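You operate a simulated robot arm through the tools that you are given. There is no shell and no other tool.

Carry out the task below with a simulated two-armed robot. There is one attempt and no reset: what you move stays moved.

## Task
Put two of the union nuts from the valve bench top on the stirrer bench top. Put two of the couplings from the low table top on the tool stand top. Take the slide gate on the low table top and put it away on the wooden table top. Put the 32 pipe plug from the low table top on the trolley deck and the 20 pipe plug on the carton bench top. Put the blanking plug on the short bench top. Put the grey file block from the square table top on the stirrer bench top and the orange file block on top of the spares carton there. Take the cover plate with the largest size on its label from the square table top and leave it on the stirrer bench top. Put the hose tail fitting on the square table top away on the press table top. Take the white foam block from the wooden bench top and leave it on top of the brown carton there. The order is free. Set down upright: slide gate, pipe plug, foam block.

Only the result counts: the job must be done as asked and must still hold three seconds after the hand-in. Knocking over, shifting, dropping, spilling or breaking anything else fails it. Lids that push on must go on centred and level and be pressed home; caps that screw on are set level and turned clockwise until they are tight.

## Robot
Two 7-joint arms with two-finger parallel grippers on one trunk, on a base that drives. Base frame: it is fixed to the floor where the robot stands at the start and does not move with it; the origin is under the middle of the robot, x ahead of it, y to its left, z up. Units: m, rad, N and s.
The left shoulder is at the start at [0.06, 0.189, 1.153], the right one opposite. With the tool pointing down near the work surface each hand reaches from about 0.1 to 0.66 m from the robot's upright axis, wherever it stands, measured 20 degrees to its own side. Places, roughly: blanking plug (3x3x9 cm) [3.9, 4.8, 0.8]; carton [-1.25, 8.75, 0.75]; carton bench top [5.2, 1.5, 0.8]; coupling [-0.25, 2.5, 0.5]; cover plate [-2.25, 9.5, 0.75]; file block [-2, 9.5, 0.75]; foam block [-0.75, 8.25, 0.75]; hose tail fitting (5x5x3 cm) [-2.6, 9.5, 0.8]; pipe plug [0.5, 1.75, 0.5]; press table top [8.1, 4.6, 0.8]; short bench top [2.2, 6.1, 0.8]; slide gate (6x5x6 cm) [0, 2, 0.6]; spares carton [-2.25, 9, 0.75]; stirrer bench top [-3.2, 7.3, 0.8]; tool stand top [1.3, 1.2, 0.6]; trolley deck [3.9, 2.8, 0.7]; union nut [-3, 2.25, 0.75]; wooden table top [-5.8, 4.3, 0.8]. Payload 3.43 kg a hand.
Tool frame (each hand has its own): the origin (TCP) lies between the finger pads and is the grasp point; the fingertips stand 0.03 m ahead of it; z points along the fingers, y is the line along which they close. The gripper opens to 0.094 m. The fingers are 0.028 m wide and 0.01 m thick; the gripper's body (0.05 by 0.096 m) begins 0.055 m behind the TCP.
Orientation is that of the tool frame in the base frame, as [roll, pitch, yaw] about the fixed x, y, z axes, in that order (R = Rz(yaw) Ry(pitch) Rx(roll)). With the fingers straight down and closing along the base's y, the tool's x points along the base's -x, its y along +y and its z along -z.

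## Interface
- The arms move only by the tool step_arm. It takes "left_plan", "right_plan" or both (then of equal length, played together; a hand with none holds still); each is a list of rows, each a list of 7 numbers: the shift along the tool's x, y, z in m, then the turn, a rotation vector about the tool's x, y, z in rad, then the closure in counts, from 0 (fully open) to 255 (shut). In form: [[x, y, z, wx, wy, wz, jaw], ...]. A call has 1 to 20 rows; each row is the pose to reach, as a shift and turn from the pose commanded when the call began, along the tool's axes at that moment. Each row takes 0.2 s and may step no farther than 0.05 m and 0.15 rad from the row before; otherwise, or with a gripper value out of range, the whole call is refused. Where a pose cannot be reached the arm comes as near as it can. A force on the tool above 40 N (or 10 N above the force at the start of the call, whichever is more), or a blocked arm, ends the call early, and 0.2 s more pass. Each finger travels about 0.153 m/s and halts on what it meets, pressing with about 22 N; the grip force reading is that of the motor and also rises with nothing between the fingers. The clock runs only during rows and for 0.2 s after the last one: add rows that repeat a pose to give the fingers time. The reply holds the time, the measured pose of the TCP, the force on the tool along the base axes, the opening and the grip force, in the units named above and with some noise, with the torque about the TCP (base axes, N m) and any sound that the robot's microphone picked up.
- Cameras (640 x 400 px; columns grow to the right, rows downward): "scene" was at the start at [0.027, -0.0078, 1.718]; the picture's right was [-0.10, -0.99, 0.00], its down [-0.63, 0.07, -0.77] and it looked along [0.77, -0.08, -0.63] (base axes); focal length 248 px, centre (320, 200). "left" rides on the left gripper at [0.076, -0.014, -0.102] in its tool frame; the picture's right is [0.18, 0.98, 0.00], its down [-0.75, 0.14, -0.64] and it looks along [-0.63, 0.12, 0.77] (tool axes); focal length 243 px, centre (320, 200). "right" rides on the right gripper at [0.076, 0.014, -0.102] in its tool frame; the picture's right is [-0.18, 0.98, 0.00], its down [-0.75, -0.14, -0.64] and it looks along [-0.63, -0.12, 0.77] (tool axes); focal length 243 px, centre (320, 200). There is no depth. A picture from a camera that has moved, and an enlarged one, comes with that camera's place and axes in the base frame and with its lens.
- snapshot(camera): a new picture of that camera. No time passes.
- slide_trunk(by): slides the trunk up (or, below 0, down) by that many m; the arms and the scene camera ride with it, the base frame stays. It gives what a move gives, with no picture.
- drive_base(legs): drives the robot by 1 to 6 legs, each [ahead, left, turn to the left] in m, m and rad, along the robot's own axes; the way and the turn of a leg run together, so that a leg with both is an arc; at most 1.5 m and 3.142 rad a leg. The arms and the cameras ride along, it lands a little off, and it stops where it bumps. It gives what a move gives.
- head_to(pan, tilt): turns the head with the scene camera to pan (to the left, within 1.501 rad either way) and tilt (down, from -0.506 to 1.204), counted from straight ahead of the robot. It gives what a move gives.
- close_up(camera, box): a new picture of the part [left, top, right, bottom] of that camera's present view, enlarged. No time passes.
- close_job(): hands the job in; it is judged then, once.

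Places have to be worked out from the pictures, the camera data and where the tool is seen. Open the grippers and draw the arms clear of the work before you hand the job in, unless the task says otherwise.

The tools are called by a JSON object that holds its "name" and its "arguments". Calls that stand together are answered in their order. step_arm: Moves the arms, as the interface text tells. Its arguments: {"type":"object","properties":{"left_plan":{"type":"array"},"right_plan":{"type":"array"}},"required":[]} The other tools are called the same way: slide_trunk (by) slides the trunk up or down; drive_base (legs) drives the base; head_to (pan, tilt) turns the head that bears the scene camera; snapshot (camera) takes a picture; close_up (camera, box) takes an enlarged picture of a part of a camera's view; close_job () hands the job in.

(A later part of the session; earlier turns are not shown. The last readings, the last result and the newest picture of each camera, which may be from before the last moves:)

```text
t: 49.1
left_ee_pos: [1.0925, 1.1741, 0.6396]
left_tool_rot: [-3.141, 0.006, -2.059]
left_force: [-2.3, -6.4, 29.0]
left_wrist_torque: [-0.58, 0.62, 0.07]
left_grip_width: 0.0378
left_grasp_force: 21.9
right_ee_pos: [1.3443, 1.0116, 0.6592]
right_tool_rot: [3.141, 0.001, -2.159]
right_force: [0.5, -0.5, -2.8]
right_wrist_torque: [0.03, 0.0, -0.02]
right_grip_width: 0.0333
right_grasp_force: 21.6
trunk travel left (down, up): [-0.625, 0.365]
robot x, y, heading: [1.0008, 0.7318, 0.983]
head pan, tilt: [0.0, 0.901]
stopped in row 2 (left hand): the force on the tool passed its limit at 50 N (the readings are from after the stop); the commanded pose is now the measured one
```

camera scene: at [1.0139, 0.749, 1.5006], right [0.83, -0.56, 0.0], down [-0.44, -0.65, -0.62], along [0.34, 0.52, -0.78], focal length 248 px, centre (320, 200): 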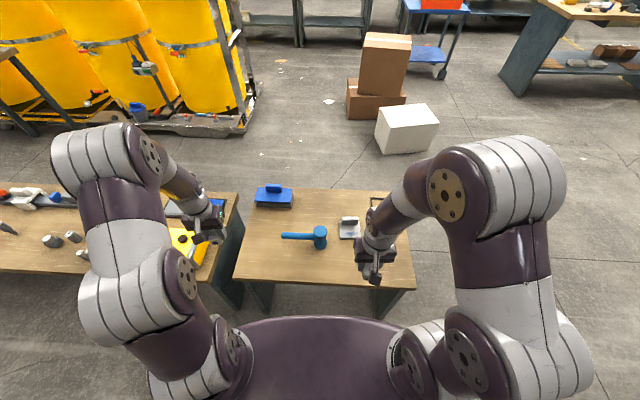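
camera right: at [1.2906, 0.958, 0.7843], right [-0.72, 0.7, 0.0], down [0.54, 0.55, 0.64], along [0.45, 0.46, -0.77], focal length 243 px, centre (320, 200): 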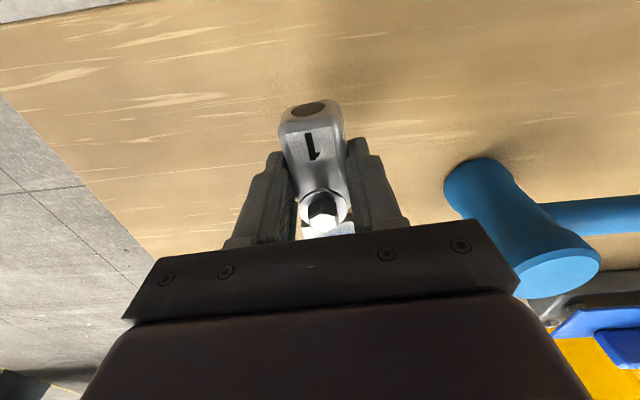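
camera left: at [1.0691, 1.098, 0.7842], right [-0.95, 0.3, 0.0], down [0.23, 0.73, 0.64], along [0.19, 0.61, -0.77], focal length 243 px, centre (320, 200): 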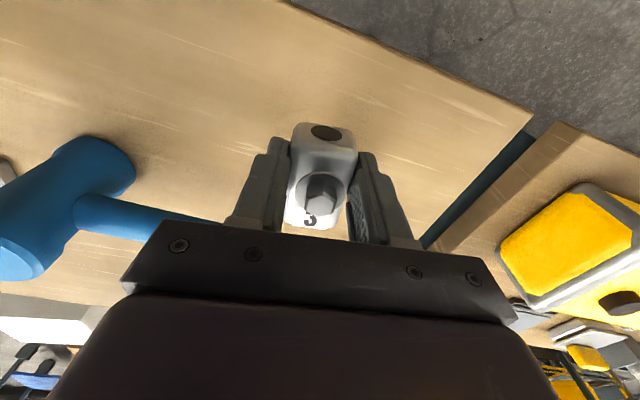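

The left coupling is resting on the stand (about 30 N). I open the left gripper and raise that hand straight up.

{"name": "step_arm", "arguments": {"left_plan": [[0, 0, -0.001, 0, 0, 0, 120], [0, 0, -0.001, 0, 0, 0, 60], [0, 0, -0.001, 0, 0, 0, 40], [0, 0, -0.03, 0, 0, 0, 40], [0, 0, -0.07, 0, 0, 0, 40], [0, 0, -0.12, 0, 0, 0, 40], [0, 0, -0.16, 0, 0, 0, 40]]}}

{"name": "snapshot", "arguments": {"camera": "left"}}

```text
t: 50.7
left_ee_pos: [1.0921, 1.1741, 0.7995]
left_tool_rot: [-3.142, 0.003, -2.057]
left_force: [1.2, -0.8, 0.4]
left_wrist_torque: [0.0, -0.02, -0.01]
left_grip_width: 0.079
left_grasp_force: 0.0
right_ee_pos: [1.3455, 1.0137, 0.6613]
right_tool_rot: [-3.141, 0.0, -2.159]
right_force: [-0.1, -0.8, -3.9]
right_wrist_torque: [0.03, 0.03, 0.03]
right_grip_width: 0.0339
right_grasp_force: 21.5
trunk travel left (down, up): [-0.625, 0.365]
robot x, y, heading: [1.0057, 0.7335, 0.981]
head pan, tilt: [0.0, 0.901]
```

```text
taken
camera left: at [1.0691, 1.0996, 0.9005], right [-0.95, 0.3, 0.0], down [0.23, 0.73, 0.64], along [0.19, 0.61, -0.76], focal length 243 px, centre (320, 200)
```

left: 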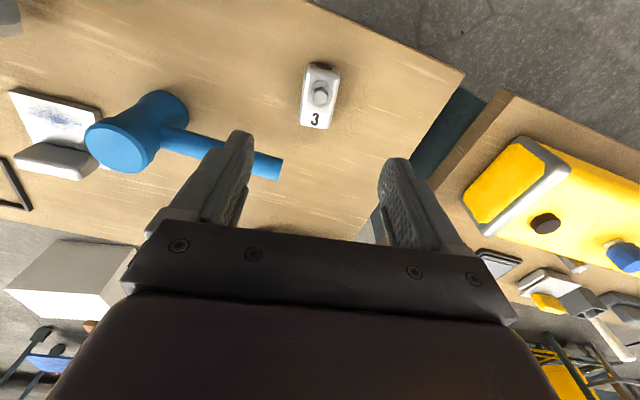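

Coupling 3 stands well on the stand. Now I lower the right one, by 2 cm and then in tiny steps.

{"name": "step_arm", "arguments": {"right_plan": [[0, 0, 0.012, 0, 0, 0, 255], [0, 0, 0.018, 0, 0, 0, 255], [0, 0, 0.021, 0, 0, 0, 255]]}}

```text
t: 51.5
left_ee_pos: [1.0935, 1.1749, 0.7994]
left_tool_rot: [-3.138, 0.006, -2.059]
left_force: [0.0, -0.4, 0.2]
left_wrist_torque: [-0.01, -0.01, -0.01]
left_grip_width: 0.0791
left_grasp_force: 0.1
right_ee_pos: [1.3434, 1.0136, 0.6409]
right_tool_rot: [-3.14, 0.003, -2.16]
right_force: [0.9, -5.3, 19.3]
right_wrist_torque: [-0.05, -0.09, -0.01]
right_grip_width: 0.0338
right_grasp_force: 21.9
trunk travel left (down, up): [-0.625, 0.365]
robot x, y, heading: [1.0018, 0.7358, 0.985]
head pan, tilt: [0.0, 0.901]
```

Contact is felt (19 N). I open the right gripper and lift it.

{"name": "step_arm", "arguments": {"right_plan": [[0, 0, -0.001, 0, 0, 0, 130], [0, 0, -0.001, 0, 0, 0, 70], [0, 0, -0.001, 0, 0, 0, 50], [0, 0, -0.03, 0, 0, 0, 50], [0, 0, -0.07, 0, 0, 0, 50], [0, 0, -0.12, 0, 0, 0, 50], [0, 0, -0.16, 0, 0, 0, 50]]}}

{"name": "snapshot", "arguments": {"camera": "right"}}

```text
t: 53.1
left_ee_pos: [1.0923, 1.175, 0.7982]
left_tool_rot: [3.141, 0.002, -2.06]
left_force: [0.0, 0.3, 0.1]
left_wrist_torque: [-0.01, 0.0, -0.02]
left_grip_width: 0.079
left_grasp_force: 0.0
right_ee_pos: [1.3451, 1.0144, 0.7982]
right_tool_rot: [-3.141, -0.002, -2.158]
right_force: [0.6, -0.1, 0.2]
right_wrist_torque: [0.01, 0.0, 0.04]
right_grip_width: 0.0756
right_grasp_force: 0.0
trunk travel left (down, up): [-0.625, 0.365]
robot x, y, heading: [0.9977, 0.732, 0.982]
head pan, tilt: [0.0, 0.901]
```

```text
taken
camera right: at [1.2908, 0.9588, 0.9018], right [-0.72, 0.7, 0.0], down [0.54, 0.55, 0.64], along [0.45, 0.46, -0.77], focal length 243 px, centre (320, 200)
```

right: 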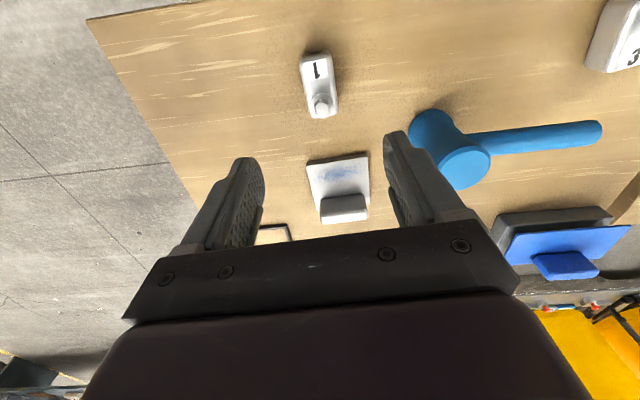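

Both couplings are down and standing. Next I fetch the 20 and 32 pipe plugs: I raise the hands a little, back off, and drive to the front of the low table near (0.19, 1.36).

{"name": "step_arm", "arguments": {"left_plan": [[0.02, 0, -0.04, 0, 0, 0, 0], [0.04, 0, -0.08, 0, 0, 0, 0]], "right_plan": [[0.02, 0, -0.04, 0, 0, 0, 0], [0.04, 0, -0.08, 0, 0, 0, 0]]}}

{"name": "drive_base", "arguments": {"legs": [[-0.25, 0, 0], [0, 1.02, 0], [0, 0, -0.06], [0.3, 0, 0]]}}

{"name": "snapshot", "arguments": {"camera": "left"}}

{"name": "snapshot", "arguments": {"camera": "right"}}

{"name": "snapshot", "arguments": {"camera": "scene"}}

```text
t: 53.7
left_ee_pos: [1.0705, 1.1387, 0.8787]
left_tool_rot: [3.142, 0.005, -2.059]
left_force: [-0.7, -0.3, 0.5]
left_wrist_torque: [0.0, 0.02, 0.0]
left_grip_width: 0.0939
left_grasp_force: 0.0
right_ee_pos: [1.321, 0.9796, 0.8798]
right_tool_rot: [-3.142, 0.0, -2.157]
right_force: [0.2, -0.1, 0.1]
right_wrist_torque: [0.01, -0.04, -0.01]
right_grip_width: 0.0939
right_grasp_force: 0.0
trunk travel left (down, up): [-0.625, 0.365]
robot x, y, heading: [1.0049, 0.7322, 0.983]
head pan, tilt: [0.0, 0.901]
```

```text
t: 62.6
left_ee_pos: [0.2628, 1.7382, 0.8777]
left_tool_rot: [3.141, 0.002, -2.11]
left_force: [0.7, 0.8, -1.7]
left_wrist_torque: [-0.01, 0.03, -0.03]
left_grip_width: 0.094
left_grasp_force: 0.0
right_ee_pos: [0.5055, 1.5654, 0.8775]
right_tool_rot: [-3.141, -0.001, -2.211]
right_force: [-0.7, 0.1, 0.4]
right_wrist_torque: [0.03, 0.03, -0.02]
right_grip_width: 0.0942
right_grasp_force: 0.1
trunk travel left (down, up): [-0.625, 0.365]
robot x, y, heading: [0.1726, 1.3343, 0.931]
head pan, tilt: [0.0, 0.901]
```

```text
taken
camera left: at [0.2364, 1.6639, 0.9798], right [-0.94, 0.35, 0.0], down [0.26, 0.72, 0.64], along [0.22, 0.6, -0.76], focal length 243 px, centre (320, 200)
```

left: 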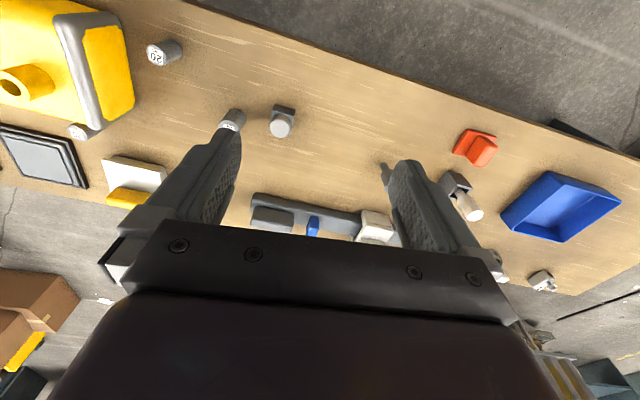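

```text
taken
camera right: at [0.4482, 1.5138, 0.9811], right [-0.68, 0.73, 0.0], down [0.56, 0.52, 0.64], along [0.47, 0.43, -0.77], focal length 243 px, centre (320, 200)
```

right: 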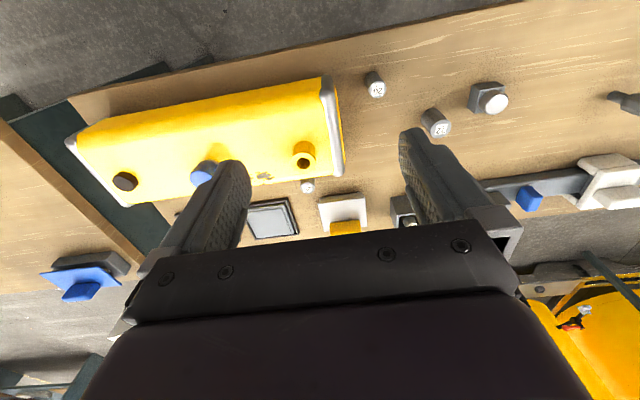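

```text
taken
camera scene: at [0.1851, 1.3496, 1.5006], right [0.8, -0.6, 0.0], down [-0.47, -0.63, -0.62], along [0.37, 0.5, -0.78], focal length 248 px, centre (320, 200)
```

scene: 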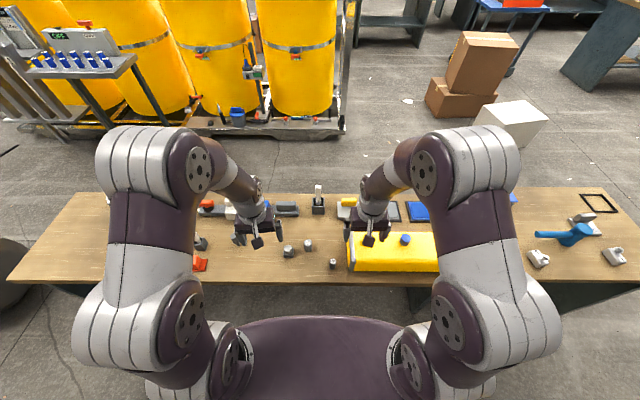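

The 20 plug top is near (0.468, 1.645, 0.60) and the 32 plug near (0.435, 1.767). I bring the right hand above the 20 plug with a narrowed opening, because the yellow container is close.

{"name": "step_arm", "arguments": {"right_plan": [[-0.0083, 0.0155, 0.0355, 0, 0, 0, 100], [-0.0166, 0.031, 0.071, 0, 0, 0, 100], [-0.0248, 0.0466, 0.1065, 0, 0, 0, 100], [-0.0331, 0.0621, 0.142, 0, 0, 0, 100], [-0.0414, 0.0776, 0.16, 0, 0, 0, 100], [-0.0414, 0.0776, 0.16, 0, 0, 0, 100]]}}

{"name": "snapshot", "arguments": {"camera": "right"}}

```text
t: 64.0
left_ee_pos: [0.2642, 1.7371, 0.8786]
left_tool_rot: [-3.141, 0.005, -2.111]
left_force: [0.7, 1.1, 0.4]
left_wrist_torque: [0.01, 0.03, 0.01]
left_grip_width: 0.0938
left_grasp_force: 0.1
right_ee_pos: [0.466, 1.6449, 0.7167]
right_tool_rot: [-3.141, 0.001, -2.209]
right_force: [-0.1, 0.9, 0.2]
right_wrist_torque: [0.01, -0.04, 0.0]
right_grip_width: 0.0571
right_grasp_force: 0.0
trunk travel left (down, up): [-0.625, 0.365]
robot x, y, heading: [0.1743, 1.3348, 0.931]
head pan, tilt: [0.0, 0.901]
```

```text
taken
camera right: at [0.4094, 1.5934, 0.8207], right [-0.68, 0.73, 0.0], down [0.56, 0.52, 0.64], along [0.47, 0.44, -0.77], focal length 243 px, centre (320, 200)
```

right: 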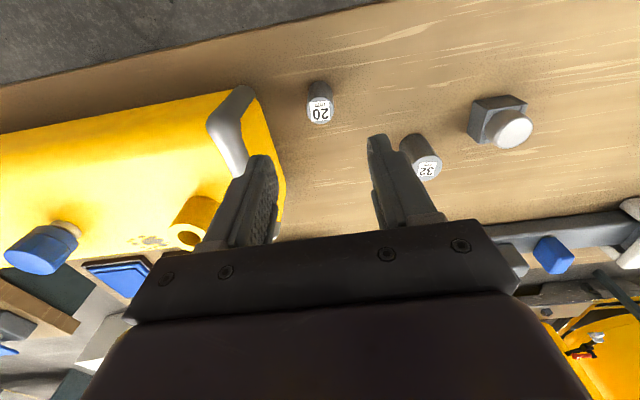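

The 20 plug is centred between the fingers and the container's end face is about 6 cm away from it. I descend and close.

{"name": "step_arm", "arguments": {"right_plan": [[0.001, 0.004, 0.04, 0, 0, 0, 100], [0.001, 0.004, 0.08, 0, 0, 0, 100], [0.001, 0.004, 0.11, 0, 0, 0, 100], [0.001, 0.004, 0.125, 0, 0, 0, 100], [0.001, 0.004, 0.125, 0, 0, 0, 200], [0.001, 0.004, 0.125, 0, 0, 0, 255], [0.001, 0.004, 0.125, 0, 0, 0, 255], [0.001, 0.004, 0.125, 0, 0, 0, 255]]}}

{"name": "snapshot", "arguments": {"camera": "right"}}

```text
t: 65.8
left_ee_pos: [0.2626, 1.7382, 0.8779]
left_tool_rot: [-3.14, 0.003, -2.11]
left_force: [0.0, -0.4, 0.1]
left_wrist_torque: [-0.03, -0.01, -0.02]
left_grip_width: 0.0939
left_grasp_force: 0.0
right_ee_pos: [0.4632, 1.6461, 0.5914]
right_tool_rot: [-3.14, -0.002, -2.209]
right_force: [0.6, 0.4, 0.5]
right_wrist_torque: [-0.01, -0.01, 0.01]
right_grip_width: 0.024
right_grasp_force: 22.3
trunk travel left (down, up): [-0.625, 0.365]
robot x, y, heading: [0.1708, 1.3384, 0.932]
head pan, tilt: [0.0, 0.901]
```

```text
taken
camera right: at [0.4059, 1.5933, 0.6951], right [-0.68, 0.73, 0.0], down [0.56, 0.52, 0.64], along [0.47, 0.44, -0.77], focal length 243 px, centre (320, 200)
```

right: 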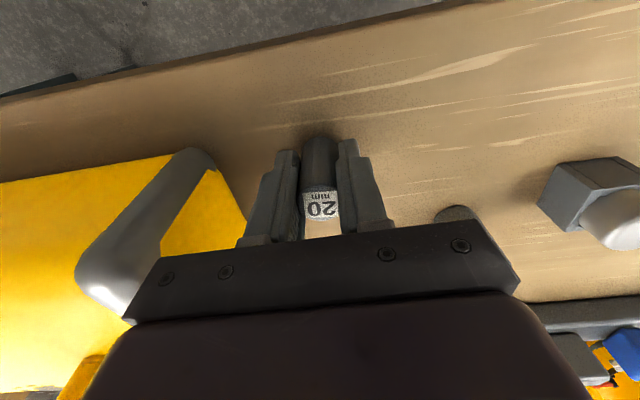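

The 20 plug is held (24 mm). I lift it straight up and move the right hand to the right and back, clear of the 32 plug.

{"name": "step_arm", "arguments": {"right_plan": [[0, 0, -0.05, 0, 0, 0, 255], [0, 0, -0.1, 0, 0, 0, 255], [0, 0, -0.15, 0, 0, 0, 255], [0, 0, -0.2, 0, 0, 0, 255], [0, 0, -0.25, 0, 0, 0, 255], [0.02, -0.035, -0.275, 0, 0, 0, 255], [0.04, -0.075, -0.29, 0, 0, 0, 255], [0.06, -0.115, -0.3, 0, 0, 0, 255], [0.07, -0.16, -0.3, 0, 0, 0, 255], [0.08, -0.2, -0.3, 0, 0, 0, 255]]}}

{"name": "step_arm", "arguments": {"left_plan": [[-0.0188, -0.0223, 0.028, 0, 0, 0, 60], [-0.0377, -0.0447, 0.056, 0, 0, 0, 60], [-0.0565, -0.067, 0.084, 0, 0, 0, 60], [-0.0753, -0.0893, 0.112, 0, 0, 0, 60], [-0.0942, -0.1117, 0.14, 0, 0, 0, 60], [-0.113, -0.134, 0.165, 0, 0, 0, 60], [-0.113, -0.134, 0.165, 0, 0, 0, 60]]}}

{"name": "snapshot", "arguments": {"camera": "left"}}

```text
t: 68.0
left_ee_pos: [0.262, 1.7366, 0.8777]
left_tool_rot: [3.142, 0.004, -2.109]
left_force: [0.0, -0.5, 0.4]
left_wrist_torque: [-0.01, 0.01, 0.02]
left_grip_width: 0.0941
left_grasp_force: 0.1
right_ee_pos: [0.5786, 1.4624, 0.8933]
right_tool_rot: [-3.14, -0.002, -2.209]
right_force: [-0.2, -0.8, -0.8]
right_wrist_torque: [0.03, 0.02, 0.01]
right_grip_width: 0.024
right_grasp_force: 21.6
trunk travel left (down, up): [-0.625, 0.365]
robot x, y, heading: [0.1729, 1.3366, 0.926]
head pan, tilt: [0.0, 0.901]
```

```text
t: 69.6
left_ee_pos: [0.4348, 1.7656, 0.7128]
left_tool_rot: [-3.139, 0.004, -2.111]
left_force: [-0.5, 0.2, 0.4]
left_wrist_torque: [-0.02, 0.01, 0.0]
left_grip_width: 0.072
left_grasp_force: 0.0
right_ee_pos: [0.5765, 1.4622, 0.8936]
right_tool_rot: [3.141, 0.001, -2.21]
right_force: [-0.5, -0.3, -0.1]
right_wrist_torque: [-0.01, -0.03, 0.0]
right_grip_width: 0.024
right_grasp_force: 21.7
trunk travel left (down, up): [-0.625, 0.365]
robot x, y, heading: [0.174, 1.3365, 0.929]
head pan, tilt: [0.0, 0.901]
```

```text
taken
camera left: at [0.409, 1.6914, 0.8149], right [-0.94, 0.35, 0.0], down [0.26, 0.72, 0.65], along [0.22, 0.6, -0.76], focal length 243 px, centre (320, 200)
```

left: 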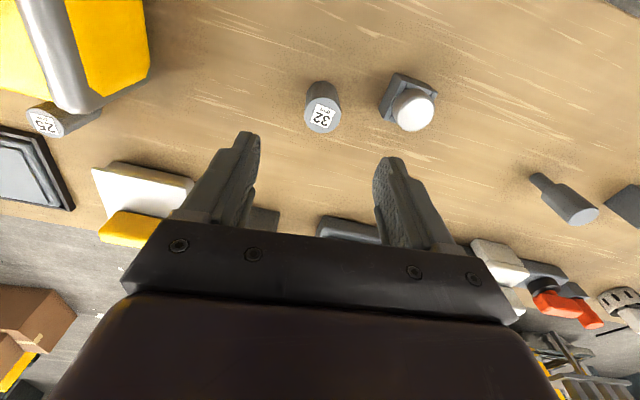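

The 32 plug is centred; the capped block is 5 cm off, so I narrow the opening a little, descend and close.

{"name": "step_arm", "arguments": {"left_plan": [[-0.004, -0.002, 0.04, 0, 0, 0, 95], [-0.004, -0.002, 0.08, 0, 0, 0, 95], [-0.004, -0.002, 0.11, 0, 0, 0, 95], [-0.004, -0.002, 0.121, 0, 0, 0, 95], [-0.004, -0.002, 0.121, 0, 0, 0, 180], [-0.004, -0.002, 0.121, 0, 0, 0, 255], [-0.004, -0.002, 0.121, 0, 0, 0, 255], [-0.004, -0.002, 0.121, 0, 0, 0, 255]]}}

{"name": "snapshot", "arguments": {"camera": "left"}}

```text
t: 71.4
left_ee_pos: [0.4397, 1.7687, 0.593]
left_tool_rot: [-3.141, 0.003, -2.111]
left_force: [-0.3, 0.4, -0.3]
left_wrist_torque: [0.01, 0.02, 0.01]
left_grip_width: 0.0318
left_grasp_force: 21.9
right_ee_pos: [0.5777, 1.4624, 0.8943]
right_tool_rot: [-3.142, -0.002, -2.21]
right_force: [1.1, -0.4, -0.4]
right_wrist_torque: [0.01, -0.01, 0.04]
right_grip_width: 0.0239
right_grasp_force: 22.2
trunk travel left (down, up): [-0.625, 0.365]
robot x, y, heading: [0.1727, 1.3324, 0.931]
head pan, tilt: [0.0, 0.901]
```

```text
taken
camera left: at [0.4138, 1.6948, 0.6954], right [-0.94, 0.35, 0.0], down [0.26, 0.72, 0.64], along [0.22, 0.6, -0.76], focal length 243 px, centre (320, 200)
```

left: 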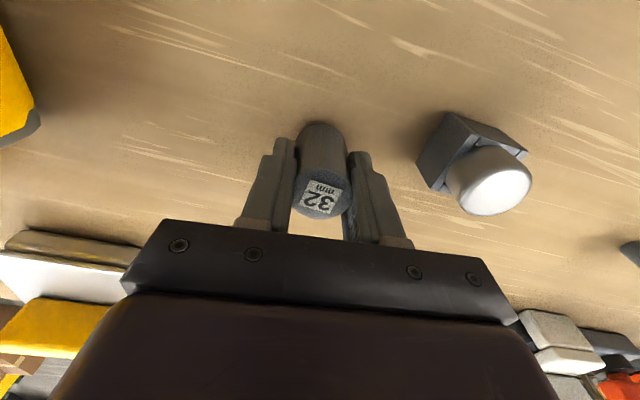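

The 32 plug is held (32 mm). I lift it straight up and draw the arm back.

{"name": "step_arm", "arguments": {"left_plan": [[0, 0, -0.05, 0, 0, 0, 255], [0, 0, -0.1, 0, 0, 0, 255], [0, 0, -0.15, 0, 0, 0, 255], [0, 0, -0.2, 0, 0, 0, 255], [0, 0, -0.25, 0, 0, 0, 255], [0.025, 0.025, -0.275, 0, 0, 0, 255], [0.055, 0.05, -0.3, 0, 0, 0, 255], [0.09, 0.075, -0.3, 0, 0, 0, 255], [0.12, 0.1, -0.3, 0, 0, 0, 255], [0.15, 0.13, -0.3, 0, 0, 0, 255]]}}

{"name": "drive_base", "arguments": {"legs": [[-0.5, 0, 0], [0, 0, -0.9]]}}

{"name": "head_to", "arguments": {"pan": 0.3, "tilt": 0.45}}

{"name": "snapshot", "arguments": {"camera": "scene"}}

```text
t: 73.6
left_ee_pos: [0.2512, 1.7053, 0.8915]
left_tool_rot: [-3.141, 0.002, -2.109]
left_force: [0.2, 0.8, -0.2]
left_wrist_torque: [-0.01, -0.04, 0.0]
left_grip_width: 0.0317
left_grasp_force: 22.0
right_ee_pos: [0.577, 1.4627, 0.8943]
right_tool_rot: [-3.139, -0.001, -2.209]
right_force: [0.7, 0.4, -0.3]
right_wrist_torque: [0.0, -0.04, 0.03]
right_grip_width: 0.0238
right_grasp_force: 21.8
trunk travel left (down, up): [-0.625, 0.365]
robot x, y, heading: [0.1726, 1.3352, 0.935]
head pan, tilt: [0.0, 0.901]
```

```text
t: 78.9
left_ee_pos: [0.2124, 1.1009, 0.8927]
left_tool_rot: [-3.14, 0.004, -3.018]
left_force: [0.5, 0.3, -0.9]
left_wrist_torque: [-0.02, 0.0, 0.0]
left_grip_width: 0.0315
left_grasp_force: 22.3
right_ee_pos: [0.2222, 0.6943, 0.8931]
right_tool_rot: [3.141, -0.001, -3.117]
right_force: [0.5, -1.0, -0.7]
right_wrist_torque: [0.02, 0.03, -0.04]
right_grip_width: 0.024
right_grasp_force: 22.2
trunk travel left (down, up): [-0.625, 0.365]
robot x, y, heading: [-0.1296, 0.9343, 0.02]
head pan, tilt: [0.0, 0.901]
```

```text
t: 79.8
left_ee_pos: [0.2132, 1.0997, 0.8909]
left_tool_rot: [3.141, 0.004, -3.017]
left_force: [-0.2, -0.7, 0.2]
left_wrist_torque: [-0.02, 0.01, 0.01]
left_grip_width: 0.0319
left_grasp_force: 21.9
right_ee_pos: [0.2209, 0.6945, 0.8931]
right_tool_rot: [-3.141, -0.002, -3.117]
right_force: [1.1, -0.9, -0.4]
right_wrist_torque: [0.01, 0.02, -0.03]
right_grip_width: 0.0239
right_grasp_force: 22.0
trunk travel left (down, up): [-0.625, 0.365]
robot x, y, heading: [-0.1295, 0.9309, 0.024]
head pan, tilt: [0.3, 0.45]
```

```text
taken
camera scene: at [-0.0985, 0.9632, 1.5389], right [0.32, -0.95, 0.0], down [-0.41, -0.14, -0.9], along [0.85, 0.29, -0.44], focal length 248 px, centre (320, 200)
```

scene: 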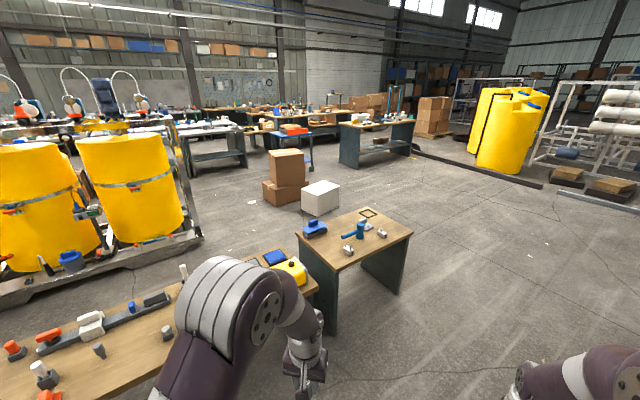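

I can see the blue trolley with an orange box near (3.9, 2.8) and the carton bench beyond it, with floor cartons near (2.6, 2.4) and (2.5, 1.85). I zoom in to plan the way.

{"name": "close_up", "arguments": {"camera": "scene", "box": [230, 90, 430, 220]}}

```text
3.08 times, centred on (330, 155) of scene
camera zoom: at [-0.0985, 0.9632, 1.5389], right [0.32, -0.95, 0.0], down [-0.41, -0.14, -0.9], along [0.85, 0.29, -0.44], focal length 762 px, centre (289, 338)
```

zoom: 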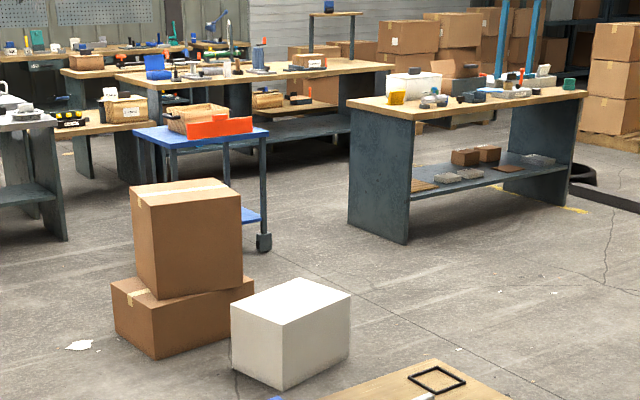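

I drive around the south side of the tool stand and floor cartons, then stop and look again.

{"name": "drive_base", "arguments": {"legs": [[0.9, -0.8, 0], [1.4, 0, 0], [0.9, 0.45, 0]]}}

{"name": "head_to", "arguments": {"pan": 0.6, "tilt": 0.5}}

{"name": "snapshot", "arguments": {"camera": "scene"}}

```text
t: 97.5
left_ee_pos: [3.4686, 0.8455, 0.8909]
left_tool_rot: [3.14, 0.003, -3.006]
left_force: [0.6, -0.4, 0.2]
left_wrist_torque: [-0.01, -0.03, -0.01]
left_grip_width: 0.0316
left_grasp_force: 22.4
right_ee_pos: [3.4823, 0.4402, 0.8937]
right_tool_rot: [3.14, 0.001, -3.106]
right_force: [0.9, -0.3, -0.7]
right_wrist_torque: [-0.02, 0.01, 0.0]
right_grip_width: 0.0241
right_grasp_force: 21.7
trunk travel left (down, up): [-0.625, 0.365]
robot x, y, heading: [3.1282, 0.6771, 0.033]
head pan, tilt: [0.3, 0.45]
```

```text
t: 98.3
left_ee_pos: [3.4697, 0.8449, 0.8911]
left_tool_rot: [3.141, 0.005, -3.005]
left_force: [0.7, 0.5, 0.1]
left_wrist_torque: [-0.02, -0.01, -0.02]
left_grip_width: 0.0319
left_grasp_force: 22.3
right_ee_pos: [3.4815, 0.4395, 0.8935]
right_tool_rot: [3.141, -0.002, -3.108]
right_force: [-0.1, 1.2, -0.8]
right_wrist_torque: [0.03, 0.01, 0.0]
right_grip_width: 0.0238
right_grasp_force: 21.7
trunk travel left (down, up): [-0.625, 0.365]
robot x, y, heading: [3.1291, 0.6787, 0.037]
head pan, tilt: [0.6, 0.499]
```

```text
taken
camera scene: at [3.1453, 0.7287, 1.5345], right [0.59, -0.81, 0.0], down [-0.39, -0.28, -0.88], along [0.71, 0.52, -0.48], focal length 248 px, centre (320, 200)
```

scene: 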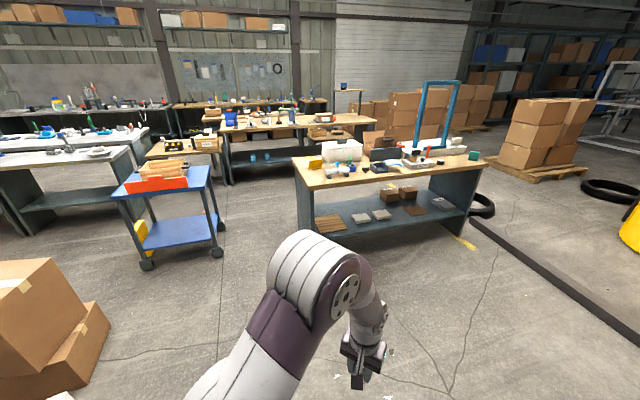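

The trolley deck's front edge runs about (3.57, 2.96)–(4.01, 2.46), with free room at its right. I turn and drive up toward it.

{"name": "drive_base", "arguments": {"legs": [[0, 0, 0.83], [1.25, 0.42, 0]]}}

{"name": "head_to", "arguments": {"pan": 0, "tilt": 0.8}}

{"name": "snapshot", "arguments": {"camera": "scene"}}

{"name": "snapshot", "arguments": {"camera": "left"}}

```text
t: 107.0
left_ee_pos: [3.7441, 2.2523, 0.8921]
left_tool_rot: [-3.141, 0.005, -2.18]
left_force: [-0.9, -0.3, 0.2]
left_wrist_torque: [0.01, -0.01, -0.02]
left_grip_width: 0.0317
left_grasp_force: 21.9
right_ee_pos: [4.0507, 1.9873, 0.8934]
right_tool_rot: [-3.142, -0.002, -2.281]
right_force: [-0.2, -0.2, -0.5]
right_wrist_torque: [0.05, 0.02, -0.02]
right_grip_width: 0.0238
right_grasp_force: 22.3
trunk travel left (down, up): [-0.625, 0.365]
robot x, y, heading: [3.6382, 1.8861, 0.861]
head pan, tilt: [0.6, 0.499]
```

```text
t: 108.0
left_ee_pos: [3.7435, 2.2524, 0.8917]
left_tool_rot: [-3.141, 0.004, -2.181]
left_force: [0.1, -0.6, -0.5]
left_wrist_torque: [0.0, 0.0, -0.01]
left_grip_width: 0.0316
left_grasp_force: 21.9
right_ee_pos: [4.0513, 1.9873, 0.8933]
right_tool_rot: [-3.14, 0.0, -2.282]
right_force: [-0.4, -0.2, 0.5]
right_wrist_torque: [-0.01, 0.0, 0.01]
right_grip_width: 0.0236
right_grasp_force: 21.8
trunk travel left (down, up): [-0.625, 0.365]
robot x, y, heading: [3.6406, 1.8898, 0.861]
head pan, tilt: [0.0, 0.799]
```

```text
taken
camera scene: at [3.655, 1.9058, 1.5085], right [0.76, -0.65, 0.0], down [-0.47, -0.54, -0.7], along [0.45, 0.53, -0.72], focal length 248 px, centre (320, 200)
```

scene: 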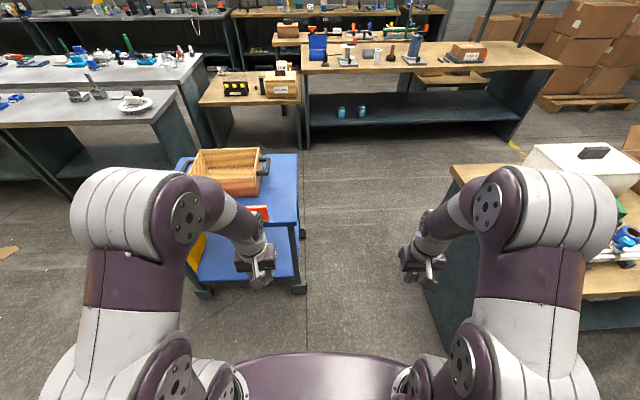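

```text
taken
camera left: at [3.7129, 2.1812, 0.9935], right [-0.91, 0.41, 0.0], down [0.31, 0.7, 0.64], along [0.27, 0.59, -0.76], focal length 243 px, centre (320, 200)
```

left: 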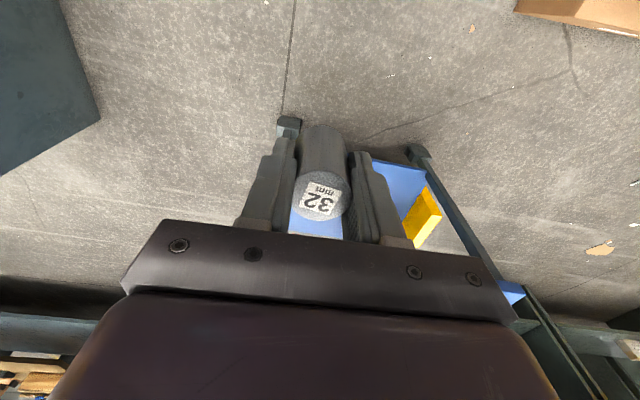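

The trolley's right strip of blue deck, near (4.08, 2.66), is free. I raise the trunk 0.15 m for these higher surfaces and drive 0.33 m closer.

{"name": "slide_trunk", "arguments": {"by": 0.15}}

{"name": "drive_base", "arguments": {"legs": [[0.33, 0, 0]]}}

{"name": "snapshot", "arguments": {"camera": "scene"}}

{"name": "snapshot", "arguments": {"camera": "left"}}

```text
t: 109.8
left_ee_pos: [3.7429, 2.2528, 1.0412]
left_tool_rot: [3.141, 0.001, -2.181]
left_force: [-0.4, 0.1, -0.8]
left_wrist_torque: [-0.02, 0.07, -0.01]
left_grip_width: 0.0317
left_grasp_force: 22.2
right_ee_pos: [4.0512, 1.9874, 1.0431]
right_tool_rot: [-3.141, -0.002, -2.281]
right_force: [-0.2, -0.4, -0.5]
right_wrist_torque: [-0.02, -0.02, -0.03]
right_grip_width: 0.0239
right_grasp_force: 22.4
trunk travel left (down, up): [-0.775, 0.215]
robot x, y, heading: [3.6441, 1.8899, 0.86]
head pan, tilt: [0.0, 0.799]
```

```text
t: 111.9
left_ee_pos: [3.9597, 2.5064, 1.0415]
left_tool_rot: [-3.141, 0.005, -2.177]
left_force: [-1.6, -0.2, 1.2]
left_wrist_torque: [0.01, 0.02, 0.02]
left_grip_width: 0.0316
left_grasp_force: 21.9
right_ee_pos: [4.2669, 2.2409, 1.0426]
right_tool_rot: [3.14, -0.002, -2.278]
right_force: [0.6, -0.7, -0.3]
right_wrist_torque: [0.01, -0.02, 0.03]
right_grip_width: 0.0239
right_grasp_force: 22.1
trunk travel left (down, up): [-0.775, 0.215]
robot x, y, heading: [3.8565, 2.1446, 0.867]
head pan, tilt: [0.0, 0.799]
```

```text
taken
camera scene: at [3.8715, 2.1583, 1.6585], right [0.76, -0.65, 0.0], down [-0.47, -0.54, -0.7], along [0.45, 0.53, -0.72], focal length 248 px, centre (320, 200)
```

scene: 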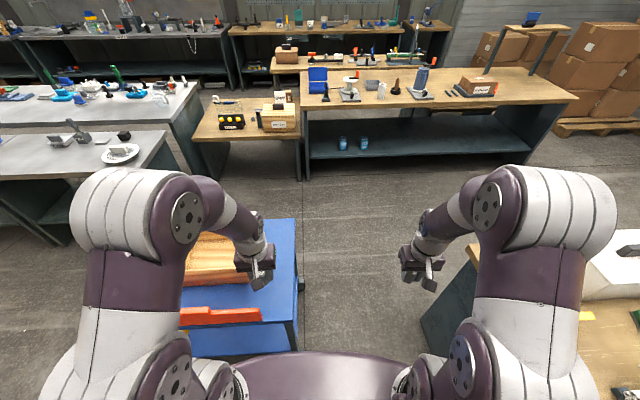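

```text
taken
camera left: at [3.9286, 2.434, 1.1436], right [-0.91, 0.41, 0.0], down [0.31, 0.7, 0.64], along [0.27, 0.59, -0.76], focal length 243 px, centre (320, 200)
```

left: 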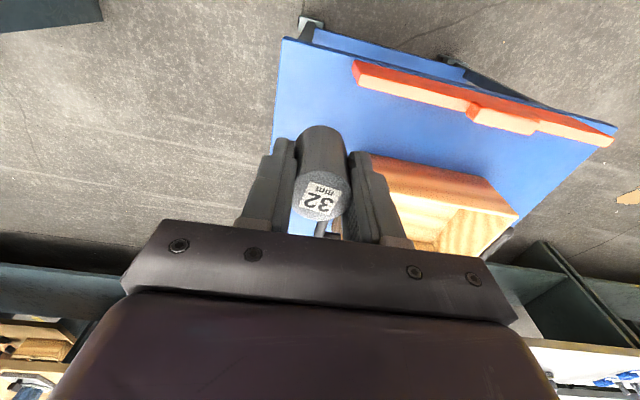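

I zoom both views on the deck's right front corner to fix the deck height.

{"name": "close_up", "arguments": {"camera": "scene", "box": [170, 210, 330, 360]}}

{"name": "close_up", "arguments": {"camera": "left", "box": [260, 0, 420, 130]}}

```text
2.67 times, centred on (250, 285) of scene
camera zoom: at [3.8715, 2.1583, 1.6585], right [0.76, -0.65, 0.0], down [-0.47, -0.54, -0.7], along [0.45, 0.53, -0.72], focal length 660 px, centre (507, -27)
```

zoom: 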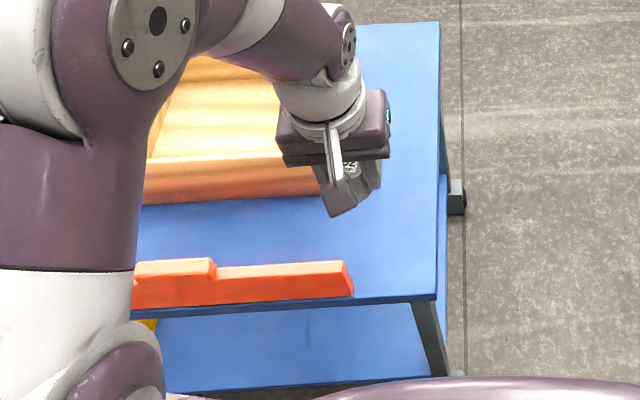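

```text
3.08 times, centred on (340, 65) of left
camera zoom: at [3.9286, 2.434, 1.1436], right [-0.91, 0.41, 0.0], down [0.31, 0.7, 0.64], along [0.27, 0.59, -0.76], focal length 746 px, centre (258, 615)
```

zoom: 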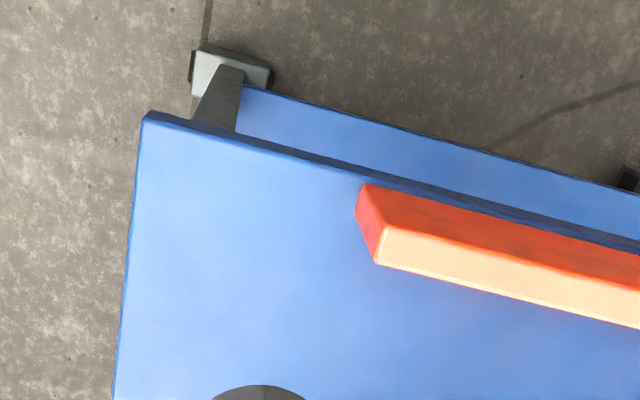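

The deck top comes out near z 0.72. I bring the 32 plug over the free spot near (4.02, 2.58), about 6 cm above the deck.

{"name": "step_arm", "arguments": {"left_plan": [[-0.019, -0.0014, 0.044, 0, 0, 0, 255], [-0.038, -0.0028, 0.088, 0, 0, 0, 255], [-0.057, -0.0043, 0.132, 0, 0, 0, 255], [-0.076, -0.0057, 0.176, 0, 0, 0, 255], [-0.095, -0.0071, 0.215, 0, 0, 0, 255], [-0.095, -0.0071, 0.2215, 0, 0, 0, 255], [-0.095, -0.0071, 0.2215, 0, 0, 0, 255]]}}

{"name": "snapshot", "arguments": {"camera": "left"}}

{"name": "snapshot", "arguments": {"camera": "right"}}

{"name": "close_up", "arguments": {"camera": "scene", "box": [170, 210, 330, 360]}}

```text
t: 113.5
left_ee_pos: [4.0208, 2.5824, 0.8192]
left_tool_rot: [3.141, 0.004, -2.178]
left_force: [-0.2, 1.2, -0.8]
left_wrist_torque: [0.0, 0.01, 0.02]
left_grip_width: 0.0318
left_grasp_force: 21.8
right_ee_pos: [4.2672, 2.241, 1.043]
right_tool_rot: [-3.141, -0.001, -2.279]
right_force: [0.1, -0.1, -0.5]
right_wrist_torque: [0.03, 0.0, -0.01]
right_grip_width: 0.0241
right_grasp_force: 22.1
trunk travel left (down, up): [-0.775, 0.215]
robot x, y, heading: [3.8558, 2.1393, 0.864]
head pan, tilt: [0.0, 0.799]
```

```text
taken
camera left: at [3.9893, 2.5097, 0.9202], right [-0.91, 0.41, 0.0], down [0.31, 0.7, 0.64], along [0.27, 0.59, -0.76], focal length 243 px, centre (320, 200)
```

left: 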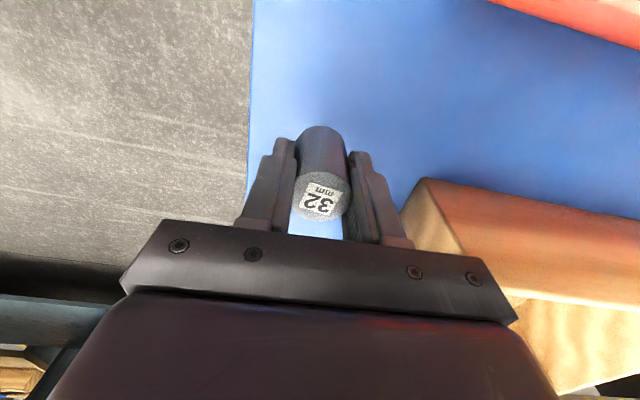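

```text
taken
camera right: at [4.2075, 2.1931, 1.1469], right [-0.63, 0.78, 0.0], down [0.6, 0.48, 0.64], along [0.5, 0.4, -0.77], focal length 243 px, centre (320, 200)
```

right: 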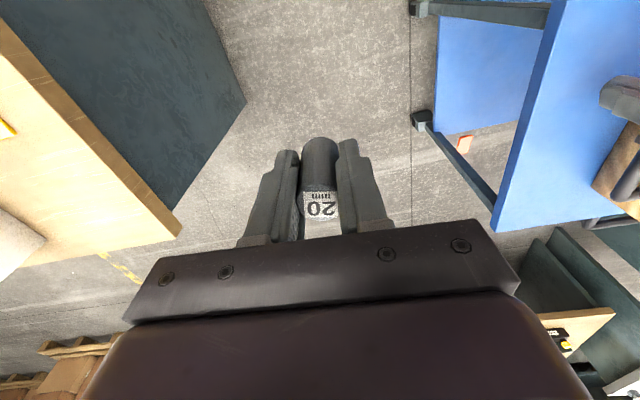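

```text
2.67 times, centred on (250, 285) of scene
camera zoom: at [3.8719, 2.1589, 1.6585], right [0.76, -0.65, 0.0], down [-0.47, -0.55, -0.7], along [0.45, 0.53, -0.72], focal length 660 px, centre (507, -27)
```

zoom: 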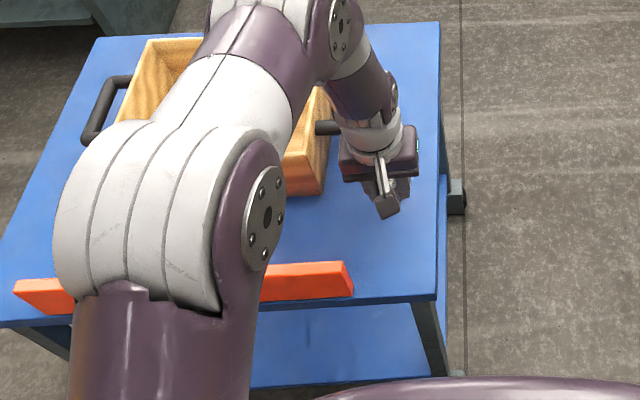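

The plug hangs over clear deck, with the wooden box 11 cm to the side. I lower it in steps toward the expected contact.

{"name": "step_arm", "arguments": {"left_plan": [[0, 0, 0.03, 0, 0, 0, 255], [0, 0, 0.045, 0, 0, 0, 255], [0, 0, 0.05, 0, 0, 0, 255], [0, 0, 0.053, 0, 0, 0, 255]]}}

{"name": "snapshot", "arguments": {"camera": "left"}}

```text
t: 114.5
left_ee_pos: [4.0218, 2.5803, 0.7667]
left_tool_rot: [-3.14, 0.004, -2.178]
left_force: [0.3, 0.4, -0.5]
left_wrist_torque: [0.0, -0.01, 0.0]
left_grip_width: 0.0315
left_grasp_force: 22.4
right_ee_pos: [4.2681, 2.2417, 1.0439]
right_tool_rot: [-3.141, -0.001, -2.279]
right_force: [0.2, -1.0, -1.5]
right_wrist_torque: [0.02, 0.03, -0.01]
right_grip_width: 0.024
right_grasp_force: 21.5
trunk travel left (down, up): [-0.775, 0.215]
robot x, y, heading: [3.8574, 2.1444, 0.866]
head pan, tilt: [0.0, 0.799]
```

```text
taken
camera left: at [3.9895, 2.5092, 0.8691], right [-0.91, 0.41, 0.0], down [0.31, 0.7, 0.64], along [0.27, 0.59, -0.76], focal length 243 px, centre (320, 200)
```

left: 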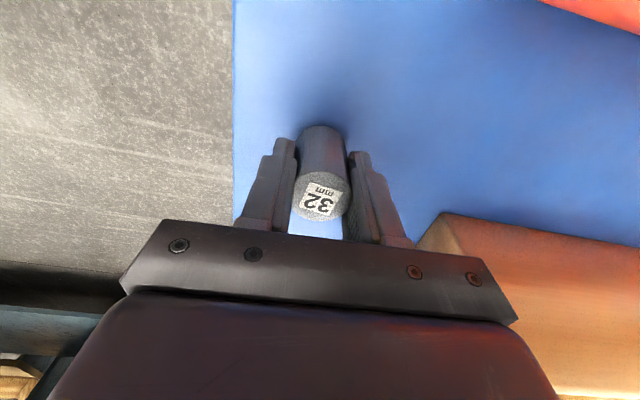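

Parallax puts the deck at about 0.71, so contact should come near TCP 0.748. I continue in fine steps.

{"name": "step_arm", "arguments": {"left_plan": [[0, 0, 0.01, 0, 0, 0, 255], [0, 0, 0.014, 0, 0, 0, 255], [0, 0, 0.017, 0, 0, 0, 255]]}}

```text
t: 115.3
left_ee_pos: [4.0213, 2.5808, 0.751]
left_tool_rot: [3.141, 0.007, -2.177]
left_force: [1.8, 1.6, 22.2]
left_wrist_torque: [0.03, -0.01, -0.03]
left_grip_width: 0.0316
left_grasp_force: 22.5
right_ee_pos: [4.2667, 2.239, 1.0443]
right_tool_rot: [-3.141, -0.003, -2.278]
right_force: [0.1, -0.1, 0.2]
right_wrist_torque: [0.0, 0.0, -0.01]
right_grip_width: 0.0238
right_grasp_force: 22.1
trunk travel left (down, up): [-0.775, 0.215]
robot x, y, heading: [3.8558, 2.1394, 0.865]
head pan, tilt: [0.0, 0.799]
```

Contact (22 N). I ease off, open, and lift straight up.

{"name": "step_arm", "arguments": {"left_plan": [[0, 0, -0.002, 0, 0, 0, 160], [0, 0, -0.002, 0, 0, 0, 110], [0, 0, -0.002, 0, 0, 0, 100], [0, 0, -0.03, 0, 0, 0, 100], [0, 0, -0.07, 0, 0, 0, 100], [0, 0, -0.12, 0, 0, 0, 100], [0, 0, -0.17, 0, 0, 0, 100], [0.03, 0, -0.2, 0, 0, 0, 100]]}}

{"name": "snapshot", "arguments": {"camera": "left"}}

```text
t: 117.1
left_ee_pos: [4.003, 2.5559, 0.9516]
left_tool_rot: [3.141, 0.005, -2.177]
left_force: [0.7, -0.2, 0.4]
left_wrist_torque: [0.02, -0.02, 0.03]
left_grip_width: 0.0571
left_grasp_force: 0.1
right_ee_pos: [4.2676, 2.2394, 1.0439]
right_tool_rot: [3.142, 0.0, -2.278]
right_force: [-0.8, -0.1, 0.1]
right_wrist_torque: [0.04, -0.01, 0.03]
right_grip_width: 0.024
right_grasp_force: 21.7
trunk travel left (down, up): [-0.775, 0.215]
robot x, y, heading: [3.8559, 2.1463, 0.867]
head pan, tilt: [0.0, 0.799]
```

```text
taken
camera left: at [3.9717, 2.4835, 1.0544], right [-0.91, 0.41, 0.0], down [0.31, 0.7, 0.65], along [0.27, 0.59, -0.76], focal length 243 px, centre (320, 200)
```

left: 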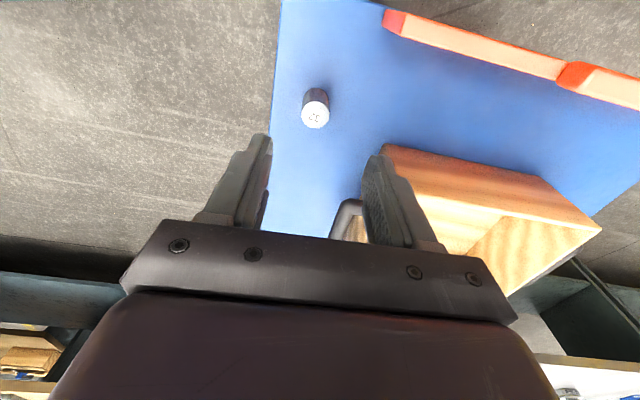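

The 32 plug stands on the trolley deck. I raise the left hand and drive around to the front of the carton bench.

{"name": "step_arm", "arguments": {"left_plan": [[0.03, 0.03, -0.03, 0, 0, 0, 0], [0.06, 0.06, -0.06, 0, 0, 0, 0], [0.08, 0.08, -0.09, 0, 0, 0, 0]]}}

{"name": "drive_base", "arguments": {"legs": [[-0.7, 0, 0], [0.09, -1.36, 0], [0, 0, 0.12]]}}

{"name": "head_to", "arguments": {"pan": -0.1, "tilt": 0.65}}

{"name": "snapshot", "arguments": {"camera": "scene"}}

{"name": "snapshot", "arguments": {"camera": "right"}}

```text
refused: row 1 steps farther than a row can; nothing moved
```

```text
t: 127.9
left_ee_pos: [4.5821, 1.2356, 0.9521]
left_tool_rot: [-3.142, 0.002, -2.046]
left_force: [0.2, -0.1, 0.1]
left_wrist_torque: [0.02, -0.02, -0.01]
left_grip_width: 0.0571
left_grasp_force: 0.1
right_ee_pos: [4.8841, 0.9561, 1.0424]
right_tool_rot: [3.14, -0.002, -2.146]
right_force: [-0.5, 0.0, -0.1]
right_wrist_torque: [-0.03, -0.02, -0.01]
right_grip_width: 0.0234
right_grasp_force: 22.0
trunk travel left (down, up): [-0.775, 0.215]
robot x, y, heading: [4.4863, 0.803, 0.992]
head pan, tilt: [0.0, 0.799]
```

```text
t: 128.6
left_ee_pos: [4.5804, 1.235, 0.9511]
left_tool_rot: [3.141, 0.004, -2.044]
left_force: [-0.5, -0.2, -0.3]
left_wrist_torque: [0.01, 0.01, 0.01]
left_grip_width: 0.0572
left_grasp_force: 0.0
right_ee_pos: [4.8838, 0.9571, 1.044]
right_tool_rot: [-3.141, -0.001, -2.146]
right_force: [0.4, -0.4, -0.1]
right_wrist_torque: [0.01, 0.0, 0.02]
right_grip_width: 0.0236
right_grasp_force: 22.1
trunk travel left (down, up): [-0.775, 0.215]
robot x, y, heading: [4.4865, 0.7992, 0.998]
head pan, tilt: [-0.099, 0.649]
```

```text
taken
camera scene: at [4.5126, 0.8228, 1.6711], right [0.78, -0.62, 0.0], down [-0.38, -0.47, -0.8], along [0.5, 0.62, -0.61], focal length 248 px, centre (320, 200)
```

scene: 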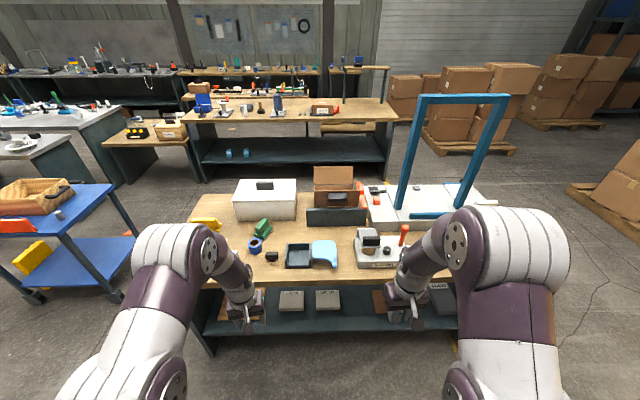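

```text
taken
camera right: at [4.8305, 0.9011, 1.1469], right [-0.72, 0.69, 0.0], down [0.53, 0.56, 0.64], along [0.44, 0.46, -0.77], focal length 243 px, centre (320, 200)
```

right: 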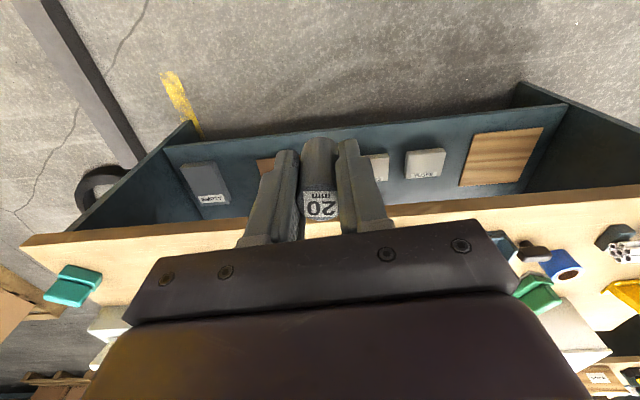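

I zoom in on the bench top to find a free spot for the 20 plug.

{"name": "close_up", "arguments": {"camera": "scene", "box": [180, 160, 520, 320]}}

{"name": "close_up", "arguments": {"camera": "right", "box": [0, 120, 300, 350]}}

{"name": "snapshot", "arguments": {"camera": "left"}}

```text
1.88 times, centred on (350, 240) of scene
camera zoom: at [4.5126, 0.8228, 1.6711], right [0.78, -0.62, 0.0], down [-0.38, -0.47, -0.8], along [0.5, 0.62, -0.61], focal length 466 px, centre (264, 125)
```

zoom: 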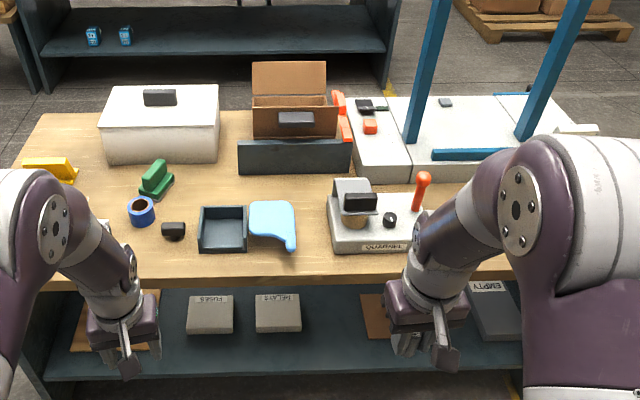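

```text
1.74 times, centred on (150, 235) of right
camera zoom: at [4.8305, 0.9011, 1.1469], right [-0.72, 0.69, 0.0], down [0.53, 0.56, 0.64], along [0.44, 0.46, -0.77], focal length 422 px, centre (616, 139)
```

zoom: 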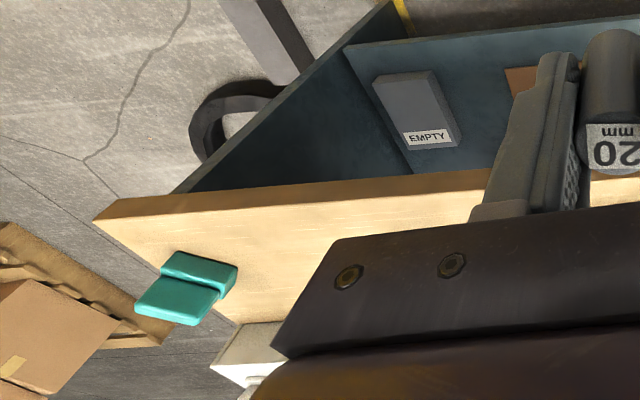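

```text
taken
camera left: at [4.5593, 1.1598, 1.0534], right [-0.96, 0.29, 0.0], down [0.22, 0.73, 0.64], along [0.19, 0.62, -0.76], focal length 243 px, centre (320, 200)
```

left: 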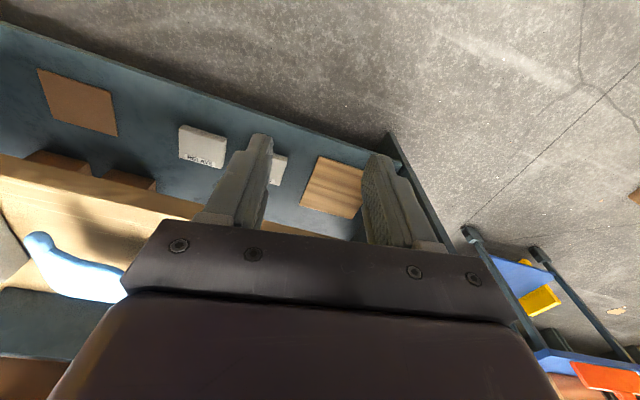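

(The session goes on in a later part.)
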